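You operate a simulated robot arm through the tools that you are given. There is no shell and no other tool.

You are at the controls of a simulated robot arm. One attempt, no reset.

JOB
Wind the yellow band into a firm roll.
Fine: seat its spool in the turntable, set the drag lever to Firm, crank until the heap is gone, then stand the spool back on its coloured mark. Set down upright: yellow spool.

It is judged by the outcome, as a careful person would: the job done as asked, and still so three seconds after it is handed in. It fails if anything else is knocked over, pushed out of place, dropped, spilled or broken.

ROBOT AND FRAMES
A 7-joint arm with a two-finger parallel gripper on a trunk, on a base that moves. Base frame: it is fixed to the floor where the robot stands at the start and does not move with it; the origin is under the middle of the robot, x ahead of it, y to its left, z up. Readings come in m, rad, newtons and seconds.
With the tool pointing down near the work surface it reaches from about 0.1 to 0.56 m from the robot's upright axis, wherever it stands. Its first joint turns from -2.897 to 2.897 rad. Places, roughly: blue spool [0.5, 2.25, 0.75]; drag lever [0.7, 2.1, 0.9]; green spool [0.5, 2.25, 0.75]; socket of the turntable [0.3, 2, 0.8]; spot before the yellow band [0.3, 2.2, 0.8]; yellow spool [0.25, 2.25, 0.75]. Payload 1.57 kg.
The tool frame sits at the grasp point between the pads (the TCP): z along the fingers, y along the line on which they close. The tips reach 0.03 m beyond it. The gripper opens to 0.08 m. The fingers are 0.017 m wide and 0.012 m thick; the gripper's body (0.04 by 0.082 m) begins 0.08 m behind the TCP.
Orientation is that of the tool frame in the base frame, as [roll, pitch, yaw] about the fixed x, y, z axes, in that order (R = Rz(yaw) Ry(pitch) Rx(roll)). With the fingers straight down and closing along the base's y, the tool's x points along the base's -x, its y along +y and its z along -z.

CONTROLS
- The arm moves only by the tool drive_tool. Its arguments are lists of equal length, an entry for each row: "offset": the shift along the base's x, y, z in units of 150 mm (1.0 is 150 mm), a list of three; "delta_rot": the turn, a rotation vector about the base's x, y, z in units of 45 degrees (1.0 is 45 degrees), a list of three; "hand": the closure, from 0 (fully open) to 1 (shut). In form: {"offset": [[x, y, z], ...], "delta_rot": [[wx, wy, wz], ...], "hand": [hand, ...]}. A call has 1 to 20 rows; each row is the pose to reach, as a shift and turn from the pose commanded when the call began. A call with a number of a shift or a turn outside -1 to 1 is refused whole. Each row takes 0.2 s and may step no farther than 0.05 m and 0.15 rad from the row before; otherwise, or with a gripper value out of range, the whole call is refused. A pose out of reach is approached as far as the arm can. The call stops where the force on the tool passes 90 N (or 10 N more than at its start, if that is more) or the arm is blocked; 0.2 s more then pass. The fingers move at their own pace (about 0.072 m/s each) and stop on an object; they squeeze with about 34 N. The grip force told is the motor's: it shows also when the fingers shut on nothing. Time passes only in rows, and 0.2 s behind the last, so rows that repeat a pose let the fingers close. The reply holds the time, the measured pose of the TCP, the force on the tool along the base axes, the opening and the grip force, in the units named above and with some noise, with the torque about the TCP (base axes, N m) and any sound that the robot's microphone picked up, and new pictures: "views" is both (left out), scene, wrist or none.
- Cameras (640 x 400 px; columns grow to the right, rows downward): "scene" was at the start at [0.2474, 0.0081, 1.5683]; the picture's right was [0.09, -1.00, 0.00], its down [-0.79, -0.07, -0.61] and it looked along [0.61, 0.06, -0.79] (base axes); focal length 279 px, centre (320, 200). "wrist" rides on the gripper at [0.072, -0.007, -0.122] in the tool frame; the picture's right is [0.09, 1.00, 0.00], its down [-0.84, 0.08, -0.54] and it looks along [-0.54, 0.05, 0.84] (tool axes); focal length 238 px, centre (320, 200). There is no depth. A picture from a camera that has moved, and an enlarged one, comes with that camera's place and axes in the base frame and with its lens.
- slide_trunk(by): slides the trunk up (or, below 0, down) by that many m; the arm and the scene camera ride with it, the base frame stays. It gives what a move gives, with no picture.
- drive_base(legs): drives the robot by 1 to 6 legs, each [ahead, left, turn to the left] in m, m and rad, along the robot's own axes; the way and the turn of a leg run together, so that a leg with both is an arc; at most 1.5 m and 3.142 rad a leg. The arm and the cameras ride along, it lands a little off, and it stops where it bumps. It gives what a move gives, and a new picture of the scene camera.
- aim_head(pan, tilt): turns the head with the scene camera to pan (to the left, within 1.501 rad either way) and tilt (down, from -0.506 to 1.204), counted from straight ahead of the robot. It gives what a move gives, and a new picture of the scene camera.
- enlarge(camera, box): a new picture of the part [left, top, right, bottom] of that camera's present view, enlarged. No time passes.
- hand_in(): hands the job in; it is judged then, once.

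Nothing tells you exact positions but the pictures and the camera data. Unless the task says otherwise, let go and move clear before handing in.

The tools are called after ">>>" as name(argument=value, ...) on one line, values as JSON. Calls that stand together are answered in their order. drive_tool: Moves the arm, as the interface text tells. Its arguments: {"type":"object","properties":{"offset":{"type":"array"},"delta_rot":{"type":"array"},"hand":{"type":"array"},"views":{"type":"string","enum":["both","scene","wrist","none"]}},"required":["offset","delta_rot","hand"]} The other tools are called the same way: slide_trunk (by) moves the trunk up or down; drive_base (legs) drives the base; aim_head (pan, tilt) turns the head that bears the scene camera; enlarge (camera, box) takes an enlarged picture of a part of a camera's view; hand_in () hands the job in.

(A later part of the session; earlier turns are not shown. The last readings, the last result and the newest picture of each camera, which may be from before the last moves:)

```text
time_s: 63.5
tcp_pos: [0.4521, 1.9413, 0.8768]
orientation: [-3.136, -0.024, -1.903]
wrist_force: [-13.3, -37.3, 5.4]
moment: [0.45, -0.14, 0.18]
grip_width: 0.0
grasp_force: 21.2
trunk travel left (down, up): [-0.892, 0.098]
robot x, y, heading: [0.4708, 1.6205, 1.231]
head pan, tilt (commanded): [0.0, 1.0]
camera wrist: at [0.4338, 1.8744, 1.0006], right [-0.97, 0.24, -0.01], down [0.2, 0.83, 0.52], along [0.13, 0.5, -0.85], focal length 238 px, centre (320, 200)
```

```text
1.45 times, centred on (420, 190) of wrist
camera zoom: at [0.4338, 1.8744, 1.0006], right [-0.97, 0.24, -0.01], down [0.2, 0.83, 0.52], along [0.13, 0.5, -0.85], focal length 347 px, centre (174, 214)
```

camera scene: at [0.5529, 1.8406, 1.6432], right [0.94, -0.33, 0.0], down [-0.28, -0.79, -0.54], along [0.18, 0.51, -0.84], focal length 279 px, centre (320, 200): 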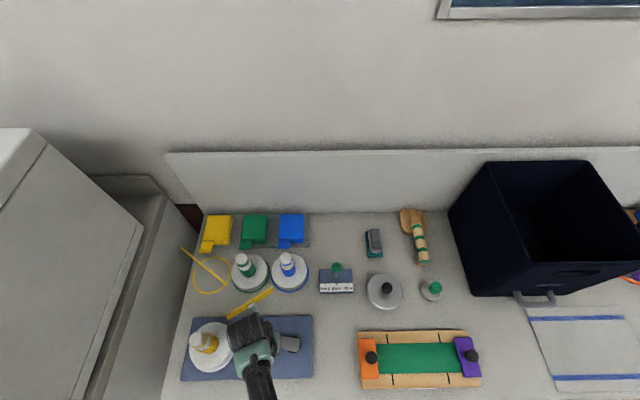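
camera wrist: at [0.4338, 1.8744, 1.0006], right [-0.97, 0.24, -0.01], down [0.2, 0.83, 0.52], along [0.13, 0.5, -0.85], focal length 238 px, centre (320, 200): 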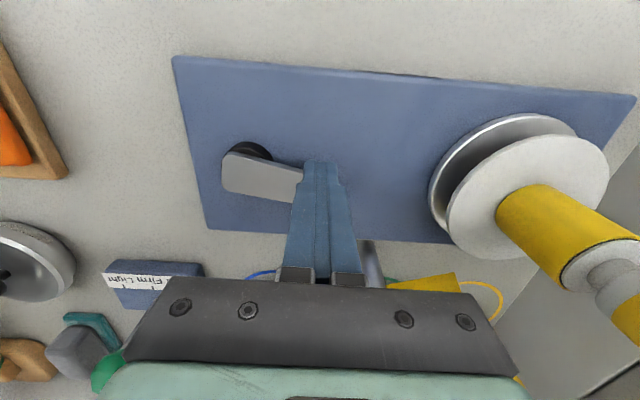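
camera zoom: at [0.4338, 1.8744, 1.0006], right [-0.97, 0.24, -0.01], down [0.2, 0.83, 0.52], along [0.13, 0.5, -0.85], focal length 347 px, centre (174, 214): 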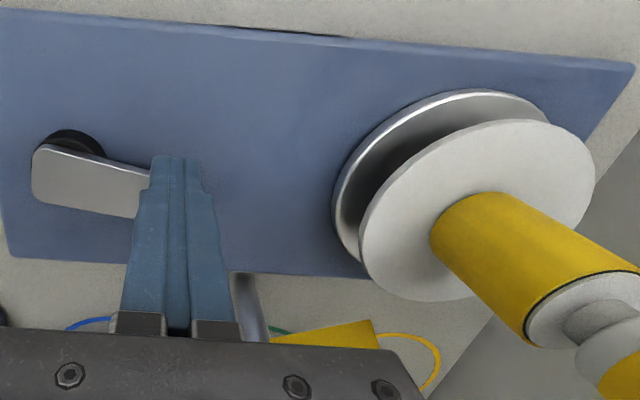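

The crank resists here with about 40 N, so I'll back off, rise and look at the crank, disc and heap before choosing the direction.

>>> drive_tool(offset=[[0, -0.1, 0], [-0.06, -0.25, 0], [-0.06, -0.25, 0.3], [-0.06, -0.2, 0.6], [-0.03, -0.1, 0.85], [-0.03, -0.1, 0.85]], delta_rot=[[0, 0, 0], [0, 0, 0], [0, 0, 0], [0, 0, 0], [0, 0, 0], [0, 0, 0]], hand=[1, 1, 0.5, 0.2, 0, 0])

>>> enlarge(camera="wrist", box=[200, 60, 480, 235])

```text
time_s: 64.9
tcp_pos: [0.4475, 1.9389, 1.0085]
orientation: [-3.141, 0.001, -1.906]
wrist_force: [0.1, 0.3, 0.3]
moment: [-0.01, -0.02, 0.0]
grip_width: 0.0802
grasp_force: 0.0
trunk travel left (down, up): [-0.892, 0.098]
robot x, y, heading: [0.4726, 1.6209, 1.234]
head pan, tilt (commanded): [0.0, 1.0]
camera scene: at [0.5536, 1.848, 1.6422], right [0.94, -0.33, 0.0], down [-0.28, -0.79, -0.54], along [0.18, 0.51, -0.84], focal length 279 px, centre (320, 200)
camera wrist: at [0.4302, 1.8672, 1.1308], right [-0.97, 0.24, 0.0], down [0.2, 0.82, 0.54], along [0.13, 0.52, -0.84], focal length 238 px, centre (320, 200)
```

scene: 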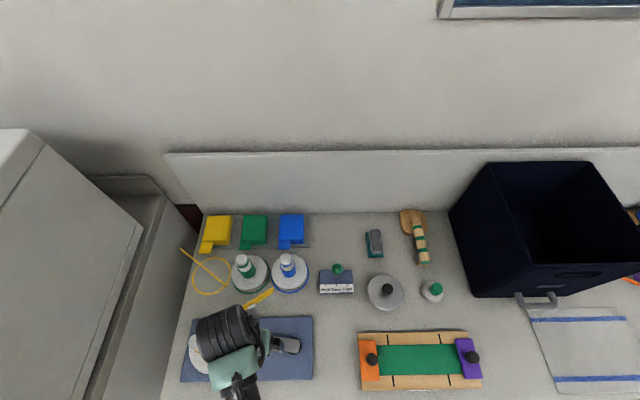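
wrist: 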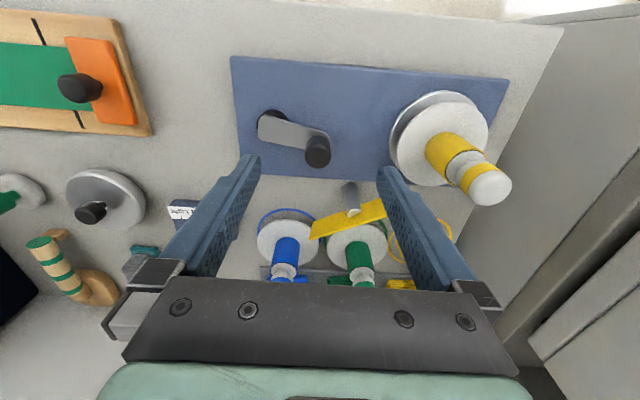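

```text
2.29 times, centred on (340, 148) of wrist
camera zoom: at [0.4302, 1.8672, 1.1308], right [-0.97, 0.24, 0.0], down [0.2, 0.82, 0.54], along [0.13, 0.52, -0.84], focal length 545 px, centre (274, 320)
```

zoom: 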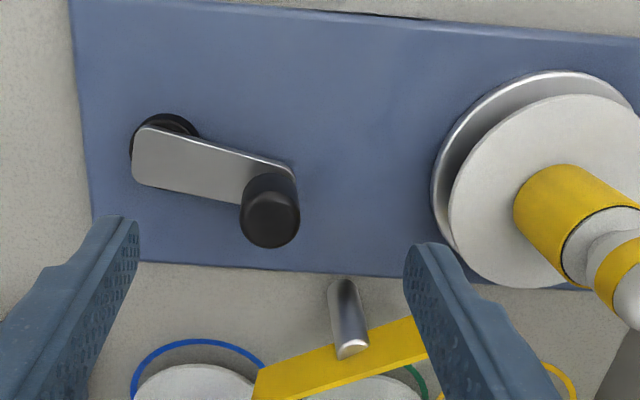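

The knob now sits at about 149° around the pivot, and the routing of the band over the forward side of the spool suggests counter-clockwise winding. I'll lower the closed fingers on the other side of the knob and test a counter-clockwise push.

>>> drive_tool(offset=[[0.14, 0.18, 0], [0.278, 0.357, 0], [0.278, 0.357, -0.3], [0.278, 0.357, -0.6], [0.278, 0.357, -0.86], [0.278, 0.357, -0.86]], delta_rot=[[0, 0, 0], [0, 0, 0], [0, 0, 0], [0, 0, 0], [0, 0, 0], [0, 0, 0]], hand=[1, 1, 1, 1, 1, 1], views="wrist")

```text
time_s: 66.3
tcp_pos: [0.4922, 1.9924, 0.8791]
orientation: [-3.142, -0.002, -1.907]
wrist_force: [0.3, -0.7, 0.0]
moment: [0.02, 0.03, 0.04]
grip_width: 0.0
grasp_force: 21.6
trunk travel left (down, up): [-0.892, 0.098]
robot x, y, heading: [0.4736, 1.6223, 1.23]
head pan, tilt (commanded): [0.0, 1.0]
camera wrist: at [0.4751, 1.9207, 1.0021], right [-0.97, 0.24, 0.0], down [0.2, 0.82, 0.54], along [0.13, 0.52, -0.84], focal length 238 px, centre (320, 200)
```

wrist: 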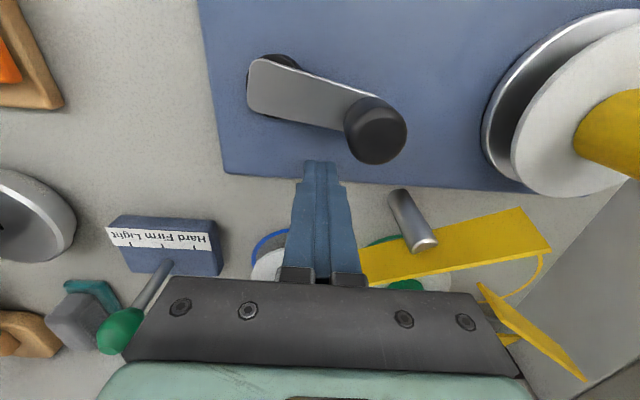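

>>> drive_tool(offset=[[-0.0895, -0.0466, 0], [-0.164, -0.1148, 0], [-0.2182, -0.2, 0], [-0.2486, -0.2963, 0], [-0.253, -0.3971, 0], [-0.2311, -0.4956, 0], [-0.2311, -0.4956, 0]], delta_rot=[[0, 0, 0], [0, 0, 0], [0, 0, 0], [0, 0, 0], [0, 0, 0], [0, 0, 0], [0, 0, 0]], hand=[1, 1, 1, 1, 1, 1, 1])

```text
time_s: 67.9
tcp_pos: [0.4547, 1.9174, 0.8785]
orientation: [3.141, -0.004, -1.904]
wrist_force: [-0.9, -0.1, 0.4]
moment: [0.03, 0.02, -0.01]
grip_width: 0.0001
grasp_force: 21.9
trunk travel left (down, up): [-0.892, 0.098]
robot x, y, heading: [0.4693, 1.6226, 1.235]
head pan, tilt (commanded): [0.0, 1.0]
camera scene: at [0.5534, 1.8481, 1.6421], right [0.94, -0.33, 0.0], down [-0.28, -0.79, -0.54], along [0.18, 0.51, -0.84], focal length 279 px, centre (320, 200)
camera wrist: at [0.4381, 1.8469, 1.0003], right [-0.97, 0.24, 0.0], down [0.2, 0.82, 0.54], along [0.13, 0.52, -0.84], focal length 238 px, centre (320, 200)
```

scene: 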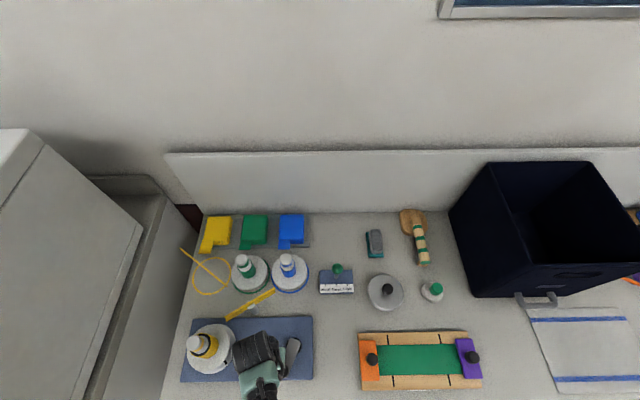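
wrist: 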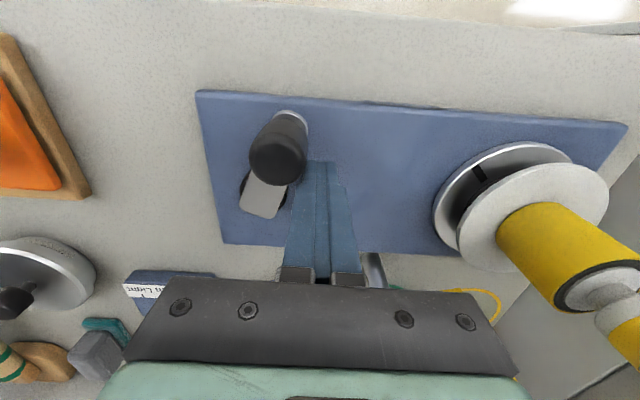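

Counter-clockwise the crank turns freely, and the disc's mark follows it. I'll push on for a full counter-clockwise turn and check the heap.

>>> drive_tool(offset=[[0.0852, -0.1364, 0], [0.2185, -0.2263, 0], [0.3769, -0.2542, 0], [0.5329, -0.2153, 0], [0.6596, -0.1163, 0], [0.7351, 0.0257, 0], [0.7463, 0.1861, 0], [0.6913, 0.3372, 0], [0.5796, 0.4528, 0], [0.4305, 0.5131, 0], [0.2698, 0.5075, 0], [0.1253, 0.437, 0], [0.022, 0.3138, 0], [-0.0224, 0.1592, 0], [0, 0, 0]], delta_rot=[[0, 0, 0], [0, 0, 0], [0, 0, 0], [0, 0, 0], [0, 0, 0], [0, 0, 0], [0, 0, 0], [0, 0, 0], [0, 0, 0], [0, 0, 0], [0, 0, 0], [0, 0, 0], [0, 0, 0], [0, 0, 0], [0, 0, 0]], hand=[1, 1, 1, 1, 1, 1, 1, 1, 1, 1, 1, 1, 1, 1, 1])

>>> enlarge(camera="scene", box=[170, 200, 330, 320])

```text
time_s: 71.1
tcp_pos: [0.4533, 1.9167, 0.8785]
orientation: [-3.141, -0.002, -1.903]
wrist_force: [-0.2, 0.9, 0.9]
moment: [0.0, -0.02, 0.01]
grip_width: 0.0
grasp_force: 21.5
trunk travel left (down, up): [-0.892, 0.098]
robot x, y, heading: [0.4717, 1.6178, 1.236]
head pan, tilt (commanded): [0.0, 1.0]
camera scene: at [0.5535, 1.8473, 1.6423], right [0.94, -0.33, 0.0], down [-0.28, -0.79, -0.54], along [0.18, 0.51, -0.84], focal length 279 px, centre (320, 200)
camera wrist: at [0.4362, 1.8462, 1.0013], right [-0.97, 0.24, 0.0], down [0.2, 0.82, 0.54], along [0.13, 0.52, -0.84], focal length 238 px, centre (320, 200)
```

scene: 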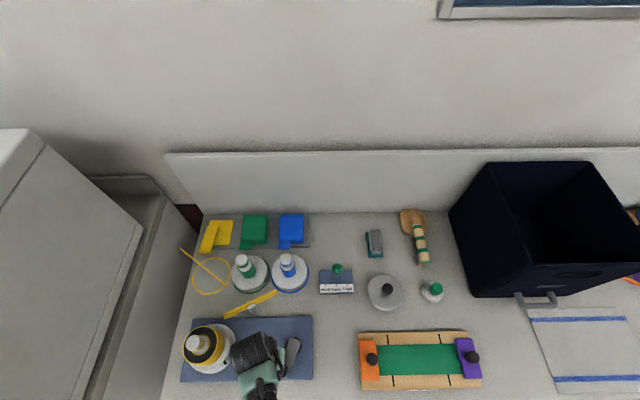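
wrist: 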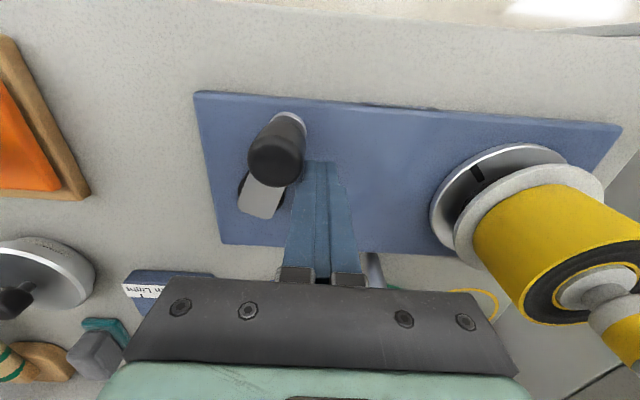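

```text
3.33 times, centred on (250, 260) of scene
camera zoom: at [0.5535, 1.8473, 1.6423], right [0.94, -0.33, 0.0], down [-0.28, -0.79, -0.54], along [0.18, 0.51, -0.84], focal length 929 px, centre (553, 0)
```

zoom: 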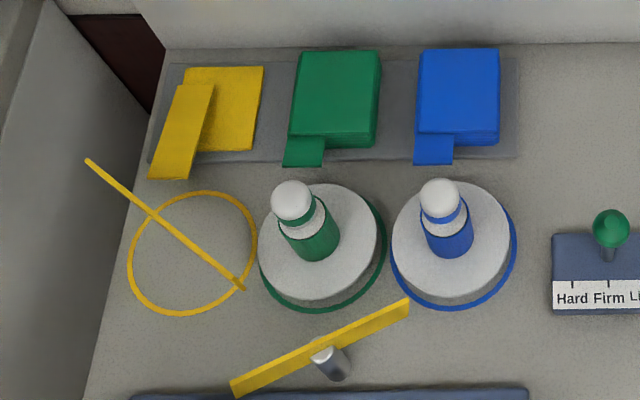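

One counter-clockwise turn has reduced the heap to about a single layer and the roll has grown. I'll continue in quarter-turn steps until the heap is gone.

>>> drive_tool(offset=[[0.0852, -0.1364, 0], [0.2185, -0.2263, 0], [0.3769, -0.2542, 0], [0.5329, -0.2153, 0], [0.5329, -0.2153, 0]], delta_rot=[[0, 0, 0], [0, 0, 0], [0, 0, 0], [0, 0, 0], [0, 0, 0]], hand=[1, 1, 1, 1, 1], views="scene")

>>> enlarge(camera="scene", box=[170, 200, 330, 320])

```text
time_s: 72.3
tcp_pos: [0.5359, 1.8867, 0.8793]
orientation: [-3.14, -0.005, -1.907]
wrist_force: [0.2, -1.1, -0.6]
moment: [-0.01, -0.01, -0.04]
grip_width: 0.0
grasp_force: 21.5
trunk travel left (down, up): [-0.892, 0.098]
robot x, y, heading: [0.4705, 1.6203, 1.236]
head pan, tilt (commanded): [0.0, 1.0]
camera scene: at [0.5536, 1.848, 1.6422], right [0.94, -0.33, 0.0], down [-0.28, -0.79, -0.54], along [0.18, 0.51, -0.84], focal length 279 px, centre (320, 200)
```

scene: 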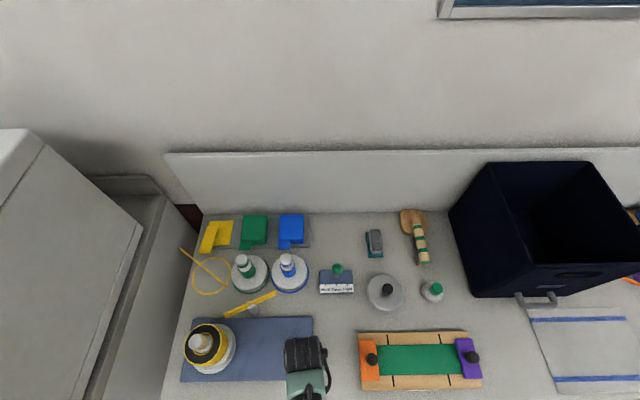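

```text
3.33 times, centred on (250, 260) of scene
camera zoom: at [0.5536, 1.848, 1.6422], right [0.94, -0.33, 0.0], down [-0.28, -0.79, -0.54], along [0.18, 0.51, -0.84], focal length 929 px, centre (553, 0)
```

zoom: 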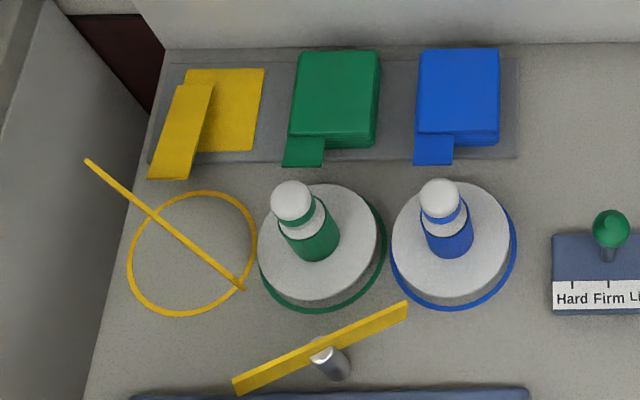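

>>> drive_tool(offset=[[0.1267, 0.099, 0], [0.2022, 0.241, 0], [0.2134, 0.4014, 0], [0.1584, 0.5525, 0], [0.0467, 0.6681, 0], [-0.1024, 0.7284, 0], [-0.1024, 0.7284, 0]], delta_rot=[[0, 0, 0], [0, 0, 0], [0, 0, 0], [0, 0, 0], [0, 0, 0], [0, 0, 0], [0, 0, 0]], hand=[1, 1, 1, 1, 1, 1, 1], views="scene")

>>> enlarge(camera="scene", box=[170, 200, 330, 320])

```text
time_s: 73.9
tcp_pos: [0.5198, 1.9959, 0.8791]
orientation: [-3.141, -0.001, -1.906]
wrist_force: [-0.8, 0.6, -0.1]
moment: [0.02, 0.0, 0.04]
grip_width: 0.0
grasp_force: 21.6
trunk travel left (down, up): [-0.892, 0.098]
robot x, y, heading: [0.4722, 1.6224, 1.239]
head pan, tilt (commanded): [0.0, 1.0]
camera scene: at [0.5539, 1.8481, 1.6421], right [0.94, -0.33, 0.0], down [-0.28, -0.79, -0.54], along [0.18, 0.51, -0.84], focal length 279 px, centre (320, 200)
```

scene: 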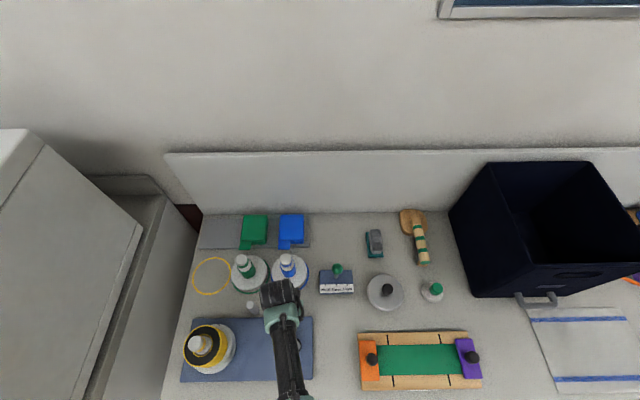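

```text
3.33 times, centred on (250, 260) of scene
camera zoom: at [0.5539, 1.8481, 1.6421], right [0.94, -0.33, 0.0], down [-0.28, -0.79, -0.54], along [0.18, 0.51, -0.84], focal length 929 px, centre (553, 0)
```

zoom: 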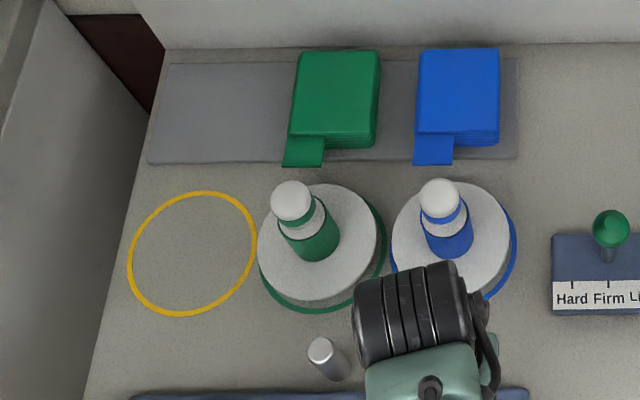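

The yellow heap is gone. I'll lift the hand clear of the crank and inspect the rolled spool.

>>> drive_tool(offset=[[0.03, -0.02, 0], [0.03, -0.02, 0.3], [0.03, -0.02, 0.6], [0.03, -0.02, 0.9], [0.03, -0.02, 1.0]], delta_rot=[[0, 0, 0], [0, 0, 0], [0, 0, 0], [0, 0, 0], [0, 0, 0]], hand=[1, 1, 1, 1, 1], views="none")

>>> enlarge(camera="scene", box=[165, 290, 325, 400])

>>> enlarge(camera="wrist", box=[300, 0, 640, 240])

```text
time_s: 75.1
tcp_pos: [0.5243, 1.9892, 1.0289]
orientation: [-3.141, -0.001, -1.906]
wrist_force: [0.2, 0.4, 0.2]
moment: [-0.01, 0.02, -0.02]
grip_width: 0.0
grasp_force: 21.8
trunk travel left (down, up): [-0.892, 0.098]
robot x, y, heading: [0.4715, 1.6179, 1.234]
head pan, tilt (commanded): [0.0, 1.0]
```

```text
3.64 times, centred on (245, 345) of scene
camera zoom: at [0.5537, 1.848, 1.6421], right [0.94, -0.33, 0.0], down [-0.28, -0.79, -0.54], along [0.18, 0.51, -0.84], focal length 1013 px, centre (593, -327)
```

zoom: 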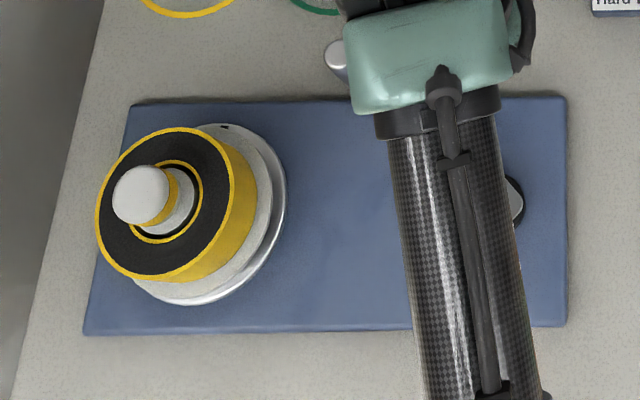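

```text
1.67 times, centred on (470, 120) of wrist
camera zoom: at [0.508, 1.9199, 1.1523], right [-0.97, 0.24, 0.0], down [0.2, 0.82, 0.54], along [0.13, 0.52, -0.84], focal length 397 px, centre (70, 333)
```

zoom: 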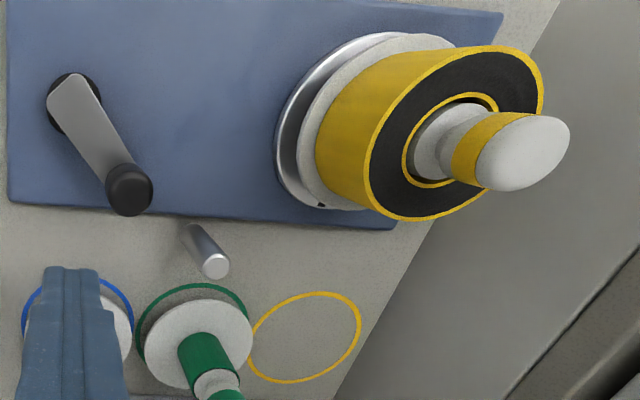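

The band is wound into a full roll on the spool. I'll raise the hand and shift the base back left so I can reach the spool and its mark.

>>> drive_tool(offset=[[0, 0, 0.15], [0, 0, 0.3]], delta_rot=[[0, 0, 0], [0, 0, 0]], hand=[0.5, 0], views="none")

>>> drive_base(legs=[[0, 0.17, 0]])

```text
time_s: 75.7
tcp_pos: [0.5228, 1.9918, 1.0729]
orientation: [-3.139, -0.005, -1.906]
wrist_force: [-0.1, 0.0, -0.1]
moment: [0.01, 0.02, -0.01]
grip_width: 0.0779
grasp_force: 0.3
trunk travel left (down, up): [-0.892, 0.098]
robot x, y, heading: [0.4706, 1.622, 1.239]
head pan, tilt (commanded): [0.0, 1.0]
```

```text
time_s: 77.1
tcp_pos: [0.3656, 2.0472, 1.0722]
orientation: [3.141, -0.002, -1.906]
wrist_force: [-0.2, -0.1, 0.6]
moment: [-0.02, 0.02, 0.01]
grip_width: 0.08
grasp_force: 0.1
trunk travel left (down, up): [-0.892, 0.098]
robot x, y, heading: [0.3143, 1.677, 1.237]
head pan, tilt (commanded): [0.0, 1.0]
camera scene: at [0.3953, 1.903, 1.6421], right [0.94, -0.33, 0.0], down [-0.28, -0.8, -0.54], along [0.18, 0.51, -0.84], focal length 279 px, centre (320, 200)
```

scene: 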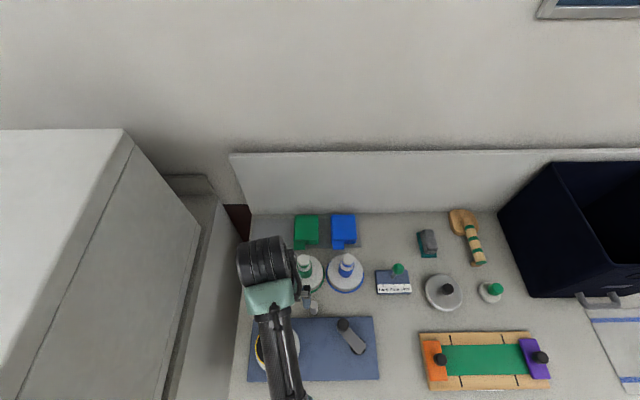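

>>> drive_tool(offset=[[-0.19, -0.15, 0], [-0.384, -0.306, 0], [-0.384, -0.306, -0.15], [-0.384, -0.306, -0.15]], delta_rot=[[0, 0, 0], [0, 0, 0], [0, 0, 0], [0, 0, 0]], hand=[0, 0, 0, 0], views="wrist")

>>> enlarge(camera="wrist", box=[240, 60, 400, 180])

```text
time_s: 78.1
tcp_pos: [0.3087, 2.0006, 1.05]
orientation: [3.141, -0.002, -1.904]
wrist_force: [0.4, -0.1, -0.5]
moment: [0.04, 0.01, -0.01]
grip_width: 0.0799
grasp_force: 0.1
trunk travel left (down, up): [-0.892, 0.098]
robot x, y, heading: [0.3134, 1.6793, 1.236]
head pan, tilt (commanded): [0.0, 1.0]
camera wrist: at [0.291, 1.9295, 1.1724], right [-0.97, 0.24, 0.0], down [0.2, 0.82, 0.54], along [0.13, 0.52, -0.84], focal length 238 px, centre (320, 200)
```

wrist: 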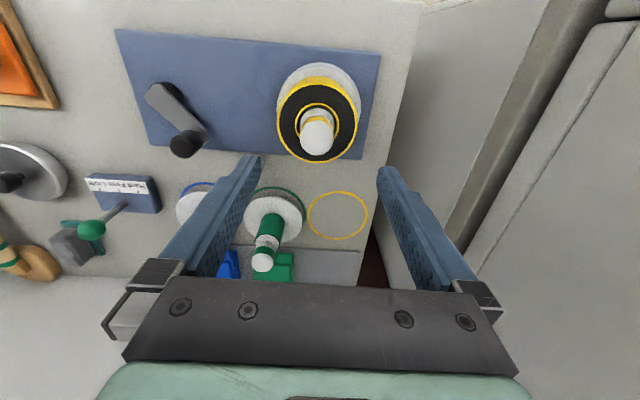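

```text
3.33 times, centred on (320, 120) of wrist
camera zoom: at [0.291, 1.9295, 1.1724], right [-0.97, 0.24, 0.0], down [0.2, 0.82, 0.54], along [0.13, 0.52, -0.84], focal length 794 px, centre (320, 467)
```

zoom: 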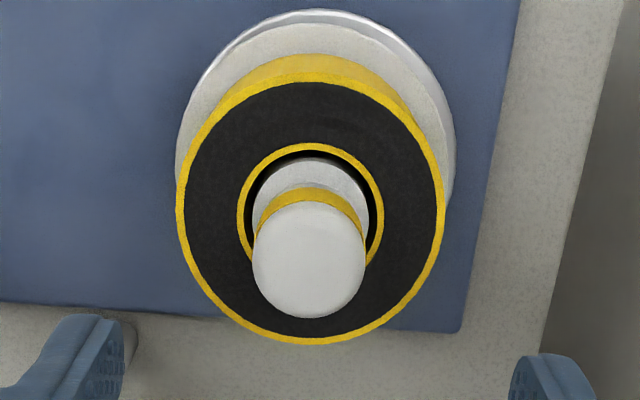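

The spool's axis is about 4 mm right of the gripper centre, at roughly (0.312, 1.999), with its cap centred near z 0.95. I'll correct and descend to the same relative grip height.

>>> drive_tool(offset=[[0.023, -0.008, -0.2], [0.023, -0.008, -0.4], [0.023, -0.008, -0.6], [0.023, -0.008, -0.65], [0.023, -0.008, -0.65]], delta_rot=[[0, 0, 0], [0, 0, 0], [0, 0, 0], [0, 0, 0], [0, 0, 0]], hand=[0, 0, 0, 0, 0], views="wrist")

>>> enlarge(camera="wrist", box=[220, 90, 420, 240])

```text
time_s: 79.3
tcp_pos: [0.3113, 2.0002, 0.9541]
orientation: [-3.141, -0.002, -1.904]
wrist_force: [0.4, -0.6, 0.6]
moment: [0.01, -0.01, 0.02]
grip_width: 0.0802
grasp_force: 0.0
trunk travel left (down, up): [-0.892, 0.098]
robot x, y, heading: [0.3161, 1.675, 1.238]
head pan, tilt (commanded): [0.0, 1.0]
camera wrist: at [0.2934, 1.9291, 1.076], right [-0.97, 0.24, 0.0], down [0.2, 0.82, 0.54], along [0.13, 0.52, -0.84], focal length 238 px, centre (320, 200)
```

wrist: 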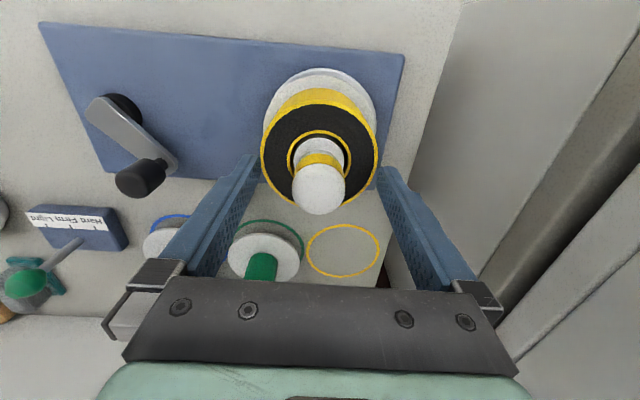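

```text
2.67 times, centred on (320, 165) of wrist
camera zoom: at [0.2934, 1.9291, 1.076], right [-0.97, 0.24, 0.0], down [0.2, 0.82, 0.54], along [0.13, 0.52, -0.84], focal length 636 px, centre (320, 293)
```

zoom: 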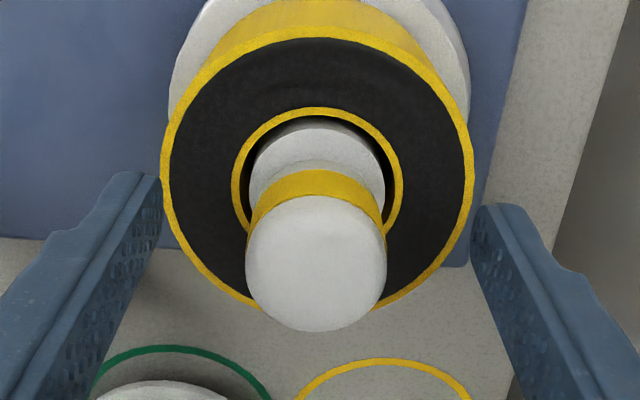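

>>> drive_tool(offset=[[0, 0, 0], [0, 0, 0], [0, 0, 0], [0, 0, 0]], delta_rot=[[0, 0, 0], [0, 0, 0], [0, 0, 0], [0, 0, 0]], hand=[1, 1, 1, 1], views="wrist")

```text
time_s: 80.3
tcp_pos: [0.311, 1.9993, 0.9546]
orientation: [-3.138, -0.003, -1.904]
wrist_force: [0.4, -0.3, 0.2]
moment: [-0.01, -0.02, 0.0]
grip_width: 0.0302
grasp_force: 33.5
trunk travel left (down, up): [-0.892, 0.098]
robot x, y, heading: [0.3131, 1.6793, 1.239]
head pan, tilt (commanded): [0.0, 1.0]
camera wrist: at [0.2935, 1.9291, 1.0762], right [-0.97, 0.24, 0.0], down [0.2, 0.82, 0.54], along [0.13, 0.52, -0.84], focal length 238 px, centre (320, 200)
```

wrist: 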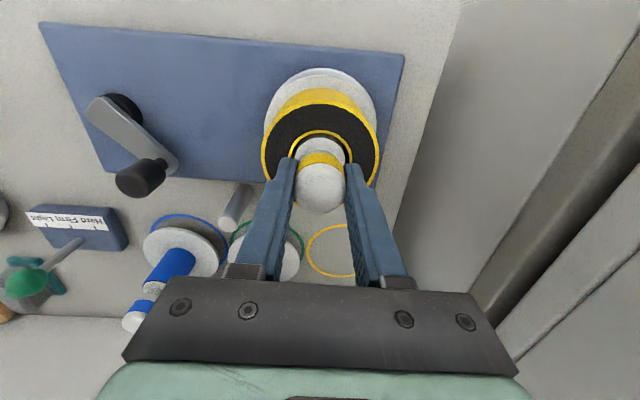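

Gripped on the cap again. I'll lift straight out of the socket.

>>> drive_tool(offset=[[0, 0, 0.03], [0, 0, 0.1], [0, 0, 0.2], [0, 0, 0.35], [0, 0, 0.5], [0, 0, 0.6], [0, 0, 0.6]], delta_rot=[[0, 0, 0], [0, 0, 0], [0, 0, 0], [0, 0, 0], [0, 0, 0], [0, 0, 0], [0, 0, 0]], hand=[1, 1, 1, 1, 1, 1, 1])

```text
time_s: 81.9
tcp_pos: [0.3124, 2.0004, 1.0437]
orientation: [3.141, 0.0, -1.904]
wrist_force: [0.0, 0.3, -0.4]
moment: [-0.02, 0.0, 0.04]
grip_width: 0.0303
grasp_force: 33.6
trunk travel left (down, up): [-0.892, 0.098]
robot x, y, heading: [0.3157, 1.6742, 1.237]
head pan, tilt (commanded): [0.0, 1.0]
camera scene: at [0.3949, 1.9033, 1.6421], right [0.94, -0.33, 0.0], down [-0.28, -0.8, -0.54], along [0.18, 0.51, -0.84], focal length 279 px, centre (320, 200)
camera wrist: at [0.2938, 1.9288, 1.1653], right [-0.97, 0.24, 0.0], down [0.2, 0.82, 0.54], along [0.13, 0.52, -0.84], focal length 238 px, centre (320, 200)
```

scene: 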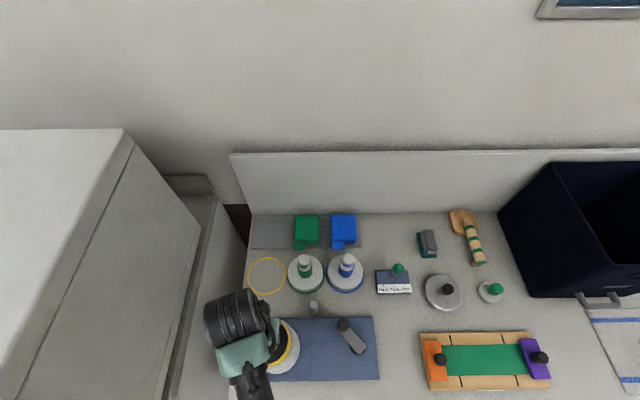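
wrist: 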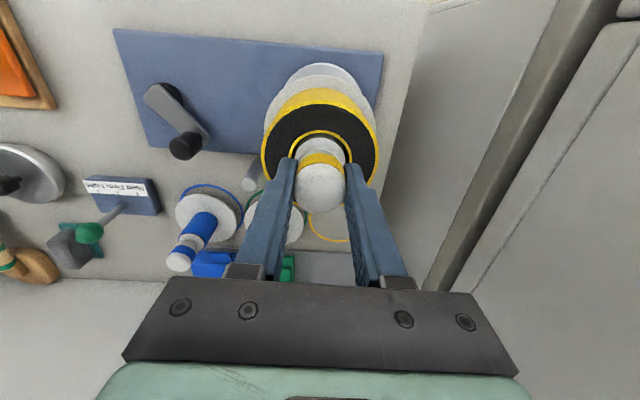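

The spool is out and held firmly. I'll measure the yellow mark again from the scene camera.

>>> enlarge(camera="scene", box=[230, 240, 390, 320])

```text
4.00 times, centred on (310, 280) of scene
camera zoom: at [0.3949, 1.9033, 1.6421], right [0.94, -0.33, 0.0], down [-0.28, -0.8, -0.54], along [0.18, 0.51, -0.84], focal length 1115 px, centre (360, -120)
```

zoom: 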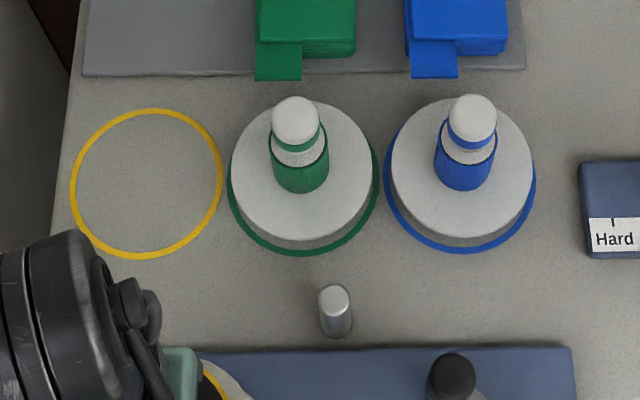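

The mark is centred at about (0.3255, 2.212) in my tool coordinates. I'll carry the spool over there at this height.

>>> drive_tool(offset=[[0.015, 0.25, 0], [0.03, 0.5, 0], [0.045, 0.75, 0], [0.06, 1.0, 0]], delta_rot=[[0, 0, 0], [0, 0, 0], [0, 0, 0], [0, 0, 0]], hand=[1, 1, 1, 1], views="none")

```text
time_s: 82.9
tcp_pos: [0.3197, 2.1506, 1.0407]
orientation: [-3.139, -0.004, -1.905]
wrist_force: [-0.3, -0.3, -2.3]
moment: [-0.03, 0.0, -0.01]
grip_width: 0.0299
grasp_force: 34.1
trunk travel left (down, up): [-0.892, 0.098]
robot x, y, heading: [0.314, 1.6775, 1.234]
head pan, tilt (commanded): [0.0, 1.0]
```

>>> drive_tool(offset=[[0.017, 0.2, 0], [0.034, 0.41, 0], [0.034, 0.41, -0.15], [0.034, 0.41, -0.15]], delta_rot=[[0, 0, 0], [0, 0, 0], [0, 0, 0], [0, 0, 0]], hand=[1, 1, 1, 1])

>>> enlarge(camera="wrist", box=[240, 40, 400, 140])

>>> enlarge(camera="scene", box=[200, 220, 360, 320])

```text
time_s: 83.9
tcp_pos: [0.3236, 2.2133, 1.0195]
orientation: [3.14, -0.001, -1.905]
wrist_force: [-0.1, 0.0, -0.7]
moment: [0.03, -0.01, 0.04]
grip_width: 0.0299
grasp_force: 34.3
trunk travel left (down, up): [-0.892, 0.098]
robot x, y, heading: [0.3151, 1.6743, 1.237]
head pan, tilt (commanded): [0.0, 1.0]
camera scene: at [0.395, 1.9038, 1.642], right [0.94, -0.33, 0.0], down [-0.28, -0.8, -0.54], along [0.18, 0.51, -0.84], focal length 279 px, centre (320, 200)
camera wrist: at [0.3075, 2.1419, 1.1418], right [-0.97, 0.24, 0.0], down [0.2, 0.82, 0.54], along [0.13, 0.52, -0.84], focal length 238 px, centre (320, 200)
```

scene: 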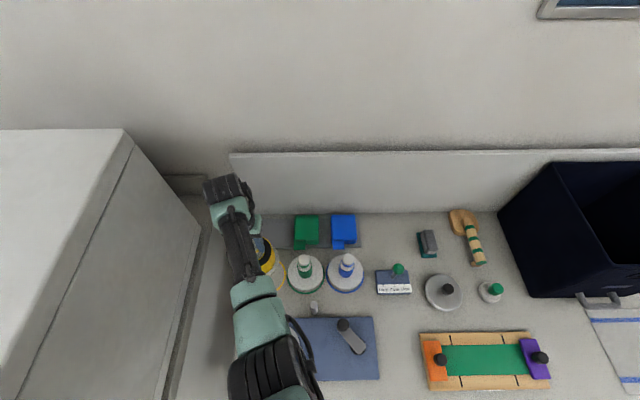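
wrist: 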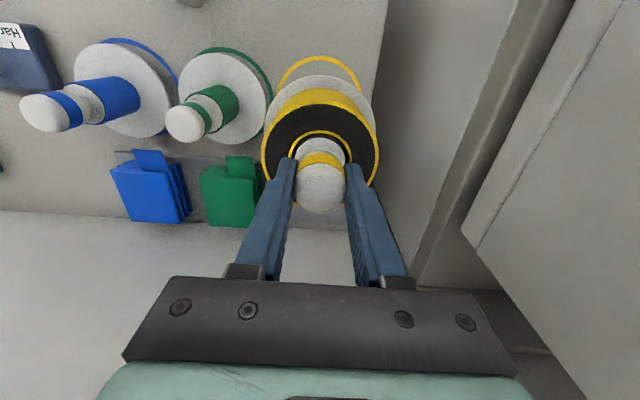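

```text
4.00 times, centred on (320, 90) of wrist
camera zoom: at [0.3075, 2.1419, 1.1418], right [-0.97, 0.24, 0.0], down [0.2, 0.82, 0.54], along [0.13, 0.52, -0.84], focal length 953 px, centre (320, 640)
```

zoom: 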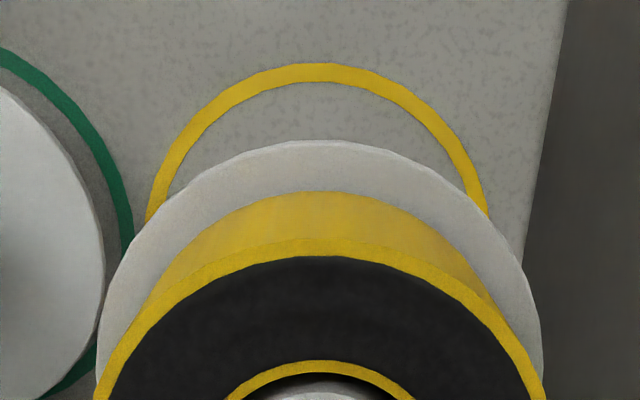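

```text
4.00 times, centred on (280, 270) of scene
camera zoom: at [0.395, 1.9038, 1.642], right [0.94, -0.33, 0.0], down [-0.28, -0.8, -0.54], along [0.18, 0.51, -0.84], focal length 1115 px, centre (480, -80)
```

zoom: 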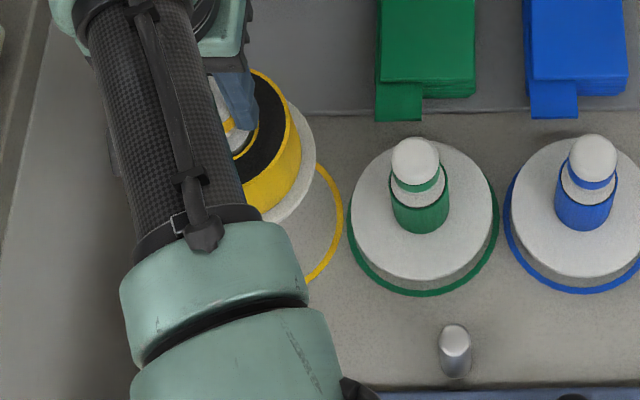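

Comparing edges, the spool sits about 5 mm too far forward relative to the ring, so I'll correct and lower to about 1 cm above the bench, then recheck.

>>> drive_tool(offset=[[-0.012, -0.035, -0.15], [-0.012, -0.035, -0.35], [-0.012, -0.035, -0.5], [-0.012, -0.035, -0.54], [-0.012, -0.035, -0.54]], delta_rot=[[0, 0, 0], [0, 0, 0], [0, 0, 0], [0, 0, 0], [0, 0, 0]], hand=[1, 1, 1, 1, 1], views="wrist")

>>> enlarge(camera="wrist", box=[240, 40, 400, 140])

>>> enlarge(camera="scene", box=[200, 220, 360, 320])

```text
time_s: 85.1
tcp_pos: [0.3228, 2.2088, 0.9402]
orientation: [3.141, -0.003, -1.903]
wrist_force: [0.7, -0.2, -1.7]
moment: [0.01, -0.04, 0.01]
grip_width: 0.0299
grasp_force: 34.1
trunk travel left (down, up): [-0.892, 0.098]
robot x, y, heading: [0.314, 1.6755, 1.235]
head pan, tilt (commanded): [0.0, 1.0]
camera wrist: at [0.3059, 2.1368, 1.0626], right [-0.97, 0.24, 0.0], down [0.2, 0.82, 0.54], along [0.13, 0.52, -0.84], focal length 238 px, centre (320, 200)
```

wrist: 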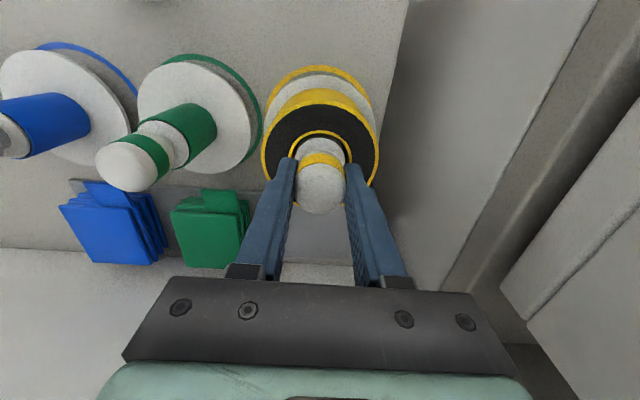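

```text
4.00 times, centred on (320, 90) of wrist
camera zoom: at [0.3059, 2.1368, 1.0626], right [-0.97, 0.24, 0.0], down [0.2, 0.82, 0.54], along [0.13, 0.52, -0.84], focal length 953 px, centre (320, 640)
```

zoom: 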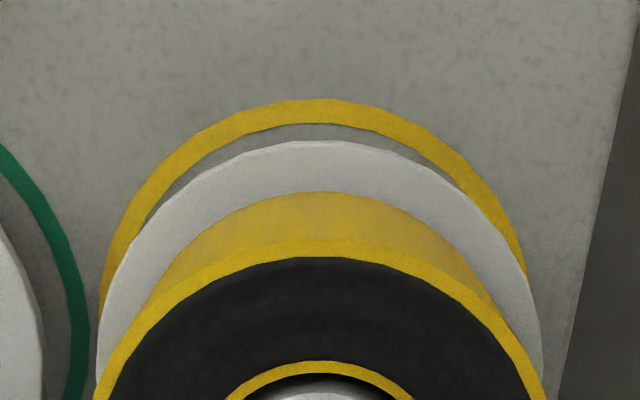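

```text
4.00 times, centred on (280, 270) of scene
camera zoom: at [0.3949, 1.9034, 1.6421], right [0.94, -0.33, 0.0], down [-0.28, -0.8, -0.54], along [0.18, 0.51, -0.84], focal length 1115 px, centre (480, -80)
```

zoom: 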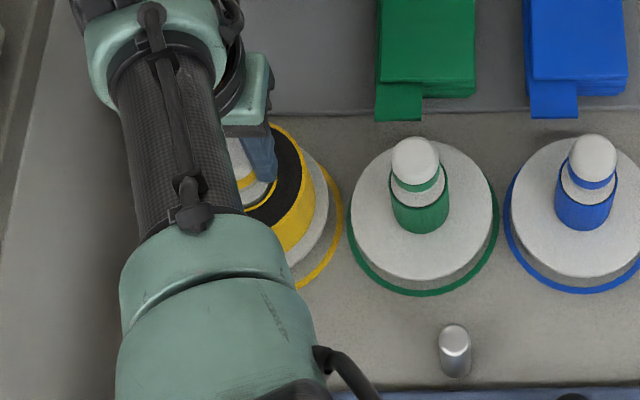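

The flange is now concentric with the ring to about 1 mm. I'll lower gently until it touches.

>>> drive_tool(offset=[[0, -0.006, -0.03], [0, -0.006, -0.06], [0, -0.006, -0.075], [0, -0.006, -0.085], [0, -0.006, -0.085]], delta_rot=[[0, 0, 0], [0, 0, 0], [0, 0, 0], [0, 0, 0], [0, 0, 0]], hand=[1, 1, 1, 1, 1], views="none")

```text
time_s: 86.3
tcp_pos: [0.3227, 2.2053, 0.9287]
orientation: [3.141, 0.002, -1.906]
wrist_force: [-0.7, -2.0, 6.8]
moment: [-0.32, 0.17, -0.01]
grip_width: 0.03
grasp_force: 34.0
trunk travel left (down, up): [-0.892, 0.098]
robot x, y, heading: [0.3142, 1.6801, 1.237]
head pan, tilt (commanded): [0.0, 1.0]
```

Contact at TCP z≈0.929 with a balanced, light load. I'll settle 1 mm more, then open the fingers slowly and check.

>>> drive_tool(offset=[[0, 0, -0.006], [0, 0, -0.006], [0, 0, -0.006], [0, 0, -0.006], [0, 0, -0.006]], delta_rot=[[0, 0, 0], [0, 0, 0], [0, 0, 0], [0, 0, 0], [0, 0, 0]], hand=[1, 0.5, 0.3, 0.1, 0.1], views="wrist")

>>> enlarge(camera="wrist", box=[240, 40, 400, 140])

```text
time_s: 87.5
tcp_pos: [0.3237, 2.2058, 0.9252]
orientation: [-3.141, -0.003, -1.904]
wrist_force: [0.5, -0.2, -0.1]
moment: [-0.02, 0.0, -0.05]
grip_width: 0.0719
grasp_force: 0.0
trunk travel left (down, up): [-0.892, 0.098]
robot x, y, heading: [0.3128, 1.6757, 1.236]
head pan, tilt (commanded): [0.0, 1.0]
camera wrist: at [0.3064, 2.1348, 1.0485], right [-0.97, 0.24, 0.0], down [0.2, 0.82, 0.54], along [0.13, 0.52, -0.84], focal length 238 px, centre (320, 200)
```

wrist: 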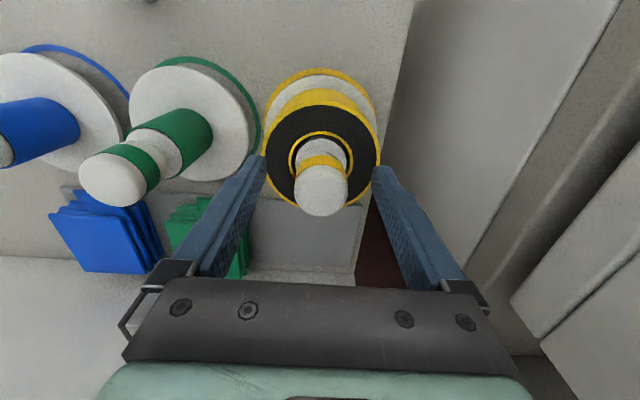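

```text
4.00 times, centred on (320, 90) of wrist
camera zoom: at [0.3064, 2.1348, 1.0485], right [-0.97, 0.24, 0.0], down [0.2, 0.82, 0.54], along [0.13, 0.52, -0.84], focal length 953 px, centre (320, 640)
```

zoom: 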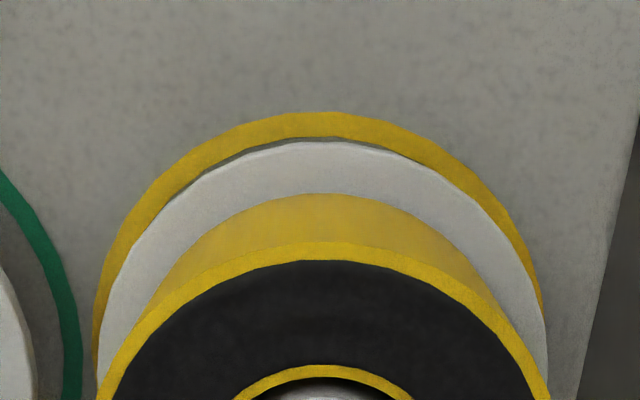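

Released and standing. I'll rise straight up and check the placement.

>>> drive_tool(offset=[[0, 0, 0.1], [0, 0, 0.3], [0, 0, 0.55], [0, 0, 0.8]], delta_rot=[[0, 0, 0], [0, 0, 0], [0, 0, 0], [0, 0, 0]], hand=[0, 0, 0, 0], views="wrist")

>>> enlarge(camera="wrist", box=[180, 30, 420, 180])

```text
time_s: 88.5
tcp_pos: [0.3229, 2.2071, 1.0459]
orientation: [-3.14, -0.004, -1.904]
wrist_force: [0.0, -0.5, 1.0]
moment: [0.0, 0.02, 0.02]
grip_width: 0.0802
grasp_force: 0.0
trunk travel left (down, up): [-0.892, 0.098]
robot x, y, heading: [0.3133, 1.6751, 1.236]
head pan, tilt (commanded): [0.0, 1.0]
camera wrist: at [0.3051, 2.1357, 1.1688], right [-0.97, 0.24, 0.0], down [0.2, 0.82, 0.54], along [0.13, 0.52, -0.84], focal length 238 px, centre (320, 200)
```

wrist: 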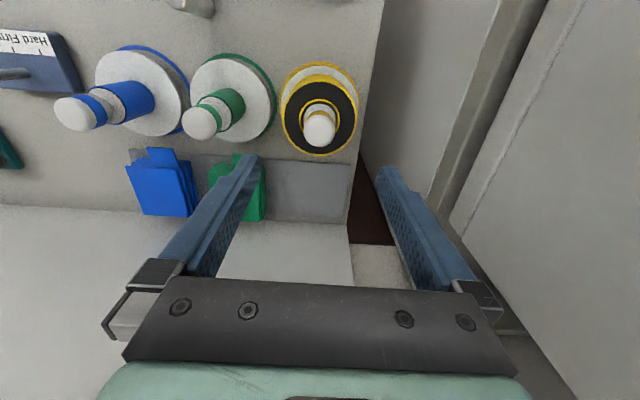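

```text
2.67 times, centred on (300, 105) of wrist
camera zoom: at [0.3051, 2.1357, 1.1688], right [-0.97, 0.24, 0.0], down [0.2, 0.82, 0.54], along [0.13, 0.52, -0.84], focal length 636 px, centre (373, 453)
```

zoom: 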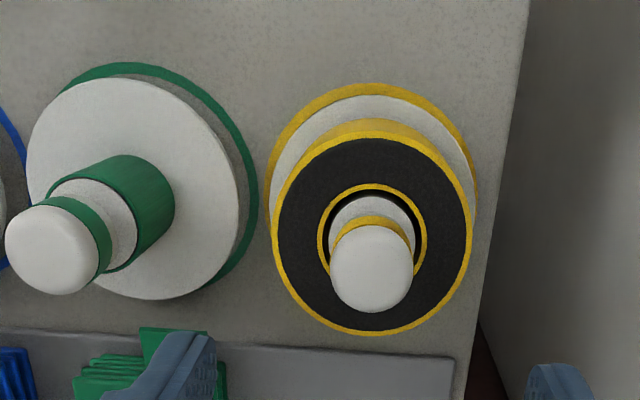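

The spool stands upright on its mark. I'll draw the hand back and take a clear look at the whole scene.

>>> drive_tool(offset=[[0.1, -0.25, 0.05], [0.25, -0.5, 0.05], [0.4, -0.75, 0.05], [0.55, -0.95, 0.05]], delta_rot=[[0, 0, 0], [0, 0, 0], [0, 0, 0], [0, 0, 0]], hand=[0, 0, 0, 0], views="scene")

>>> enlarge(camera="scene", box=[220, 200, 420, 325])

```text
time_s: 89.5
tcp_pos: [0.4067, 2.061, 1.0537]
orientation: [-3.14, -0.002, -1.905]
wrist_force: [-0.1, -1.1, -0.3]
moment: [0.0, 0.01, 0.02]
grip_width: 0.08
grasp_force: 0.1
trunk travel left (down, up): [-0.892, 0.098]
robot x, y, heading: [0.3137, 1.6778, 1.237]
head pan, tilt (commanded): [0.0, 1.0]
camera scene: at [0.3953, 1.9023, 1.6423], right [0.94, -0.33, 0.0], down [-0.28, -0.79, -0.54], along [0.18, 0.51, -0.84], focal length 279 px, centre (320, 200)
```

scene: 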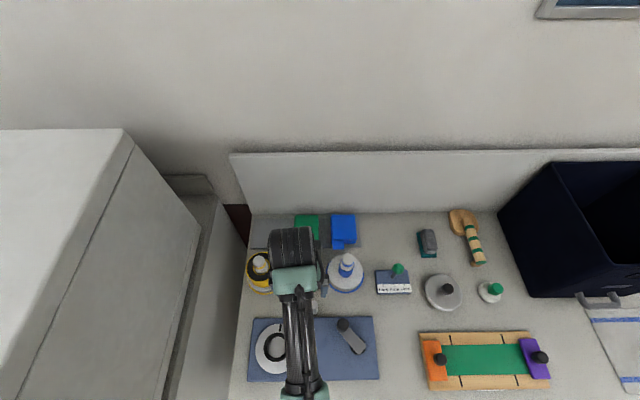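

```text
3.20 times, centred on (320, 262) of scene
camera zoom: at [0.3953, 1.9023, 1.6423], right [0.94, -0.33, 0.0], down [-0.28, -0.79, -0.54], along [0.18, 0.51, -0.84], focal length 892 px, centre (320, 0)
```

zoom: 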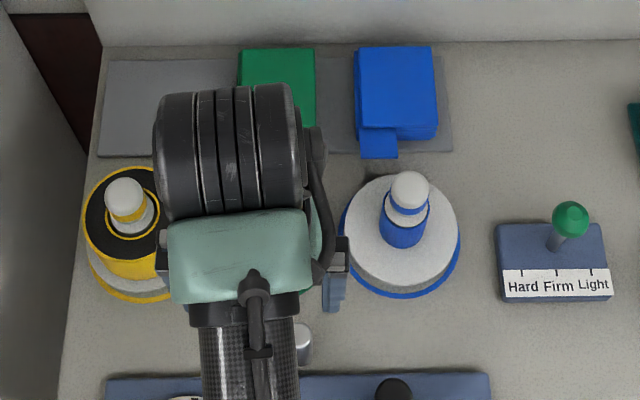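

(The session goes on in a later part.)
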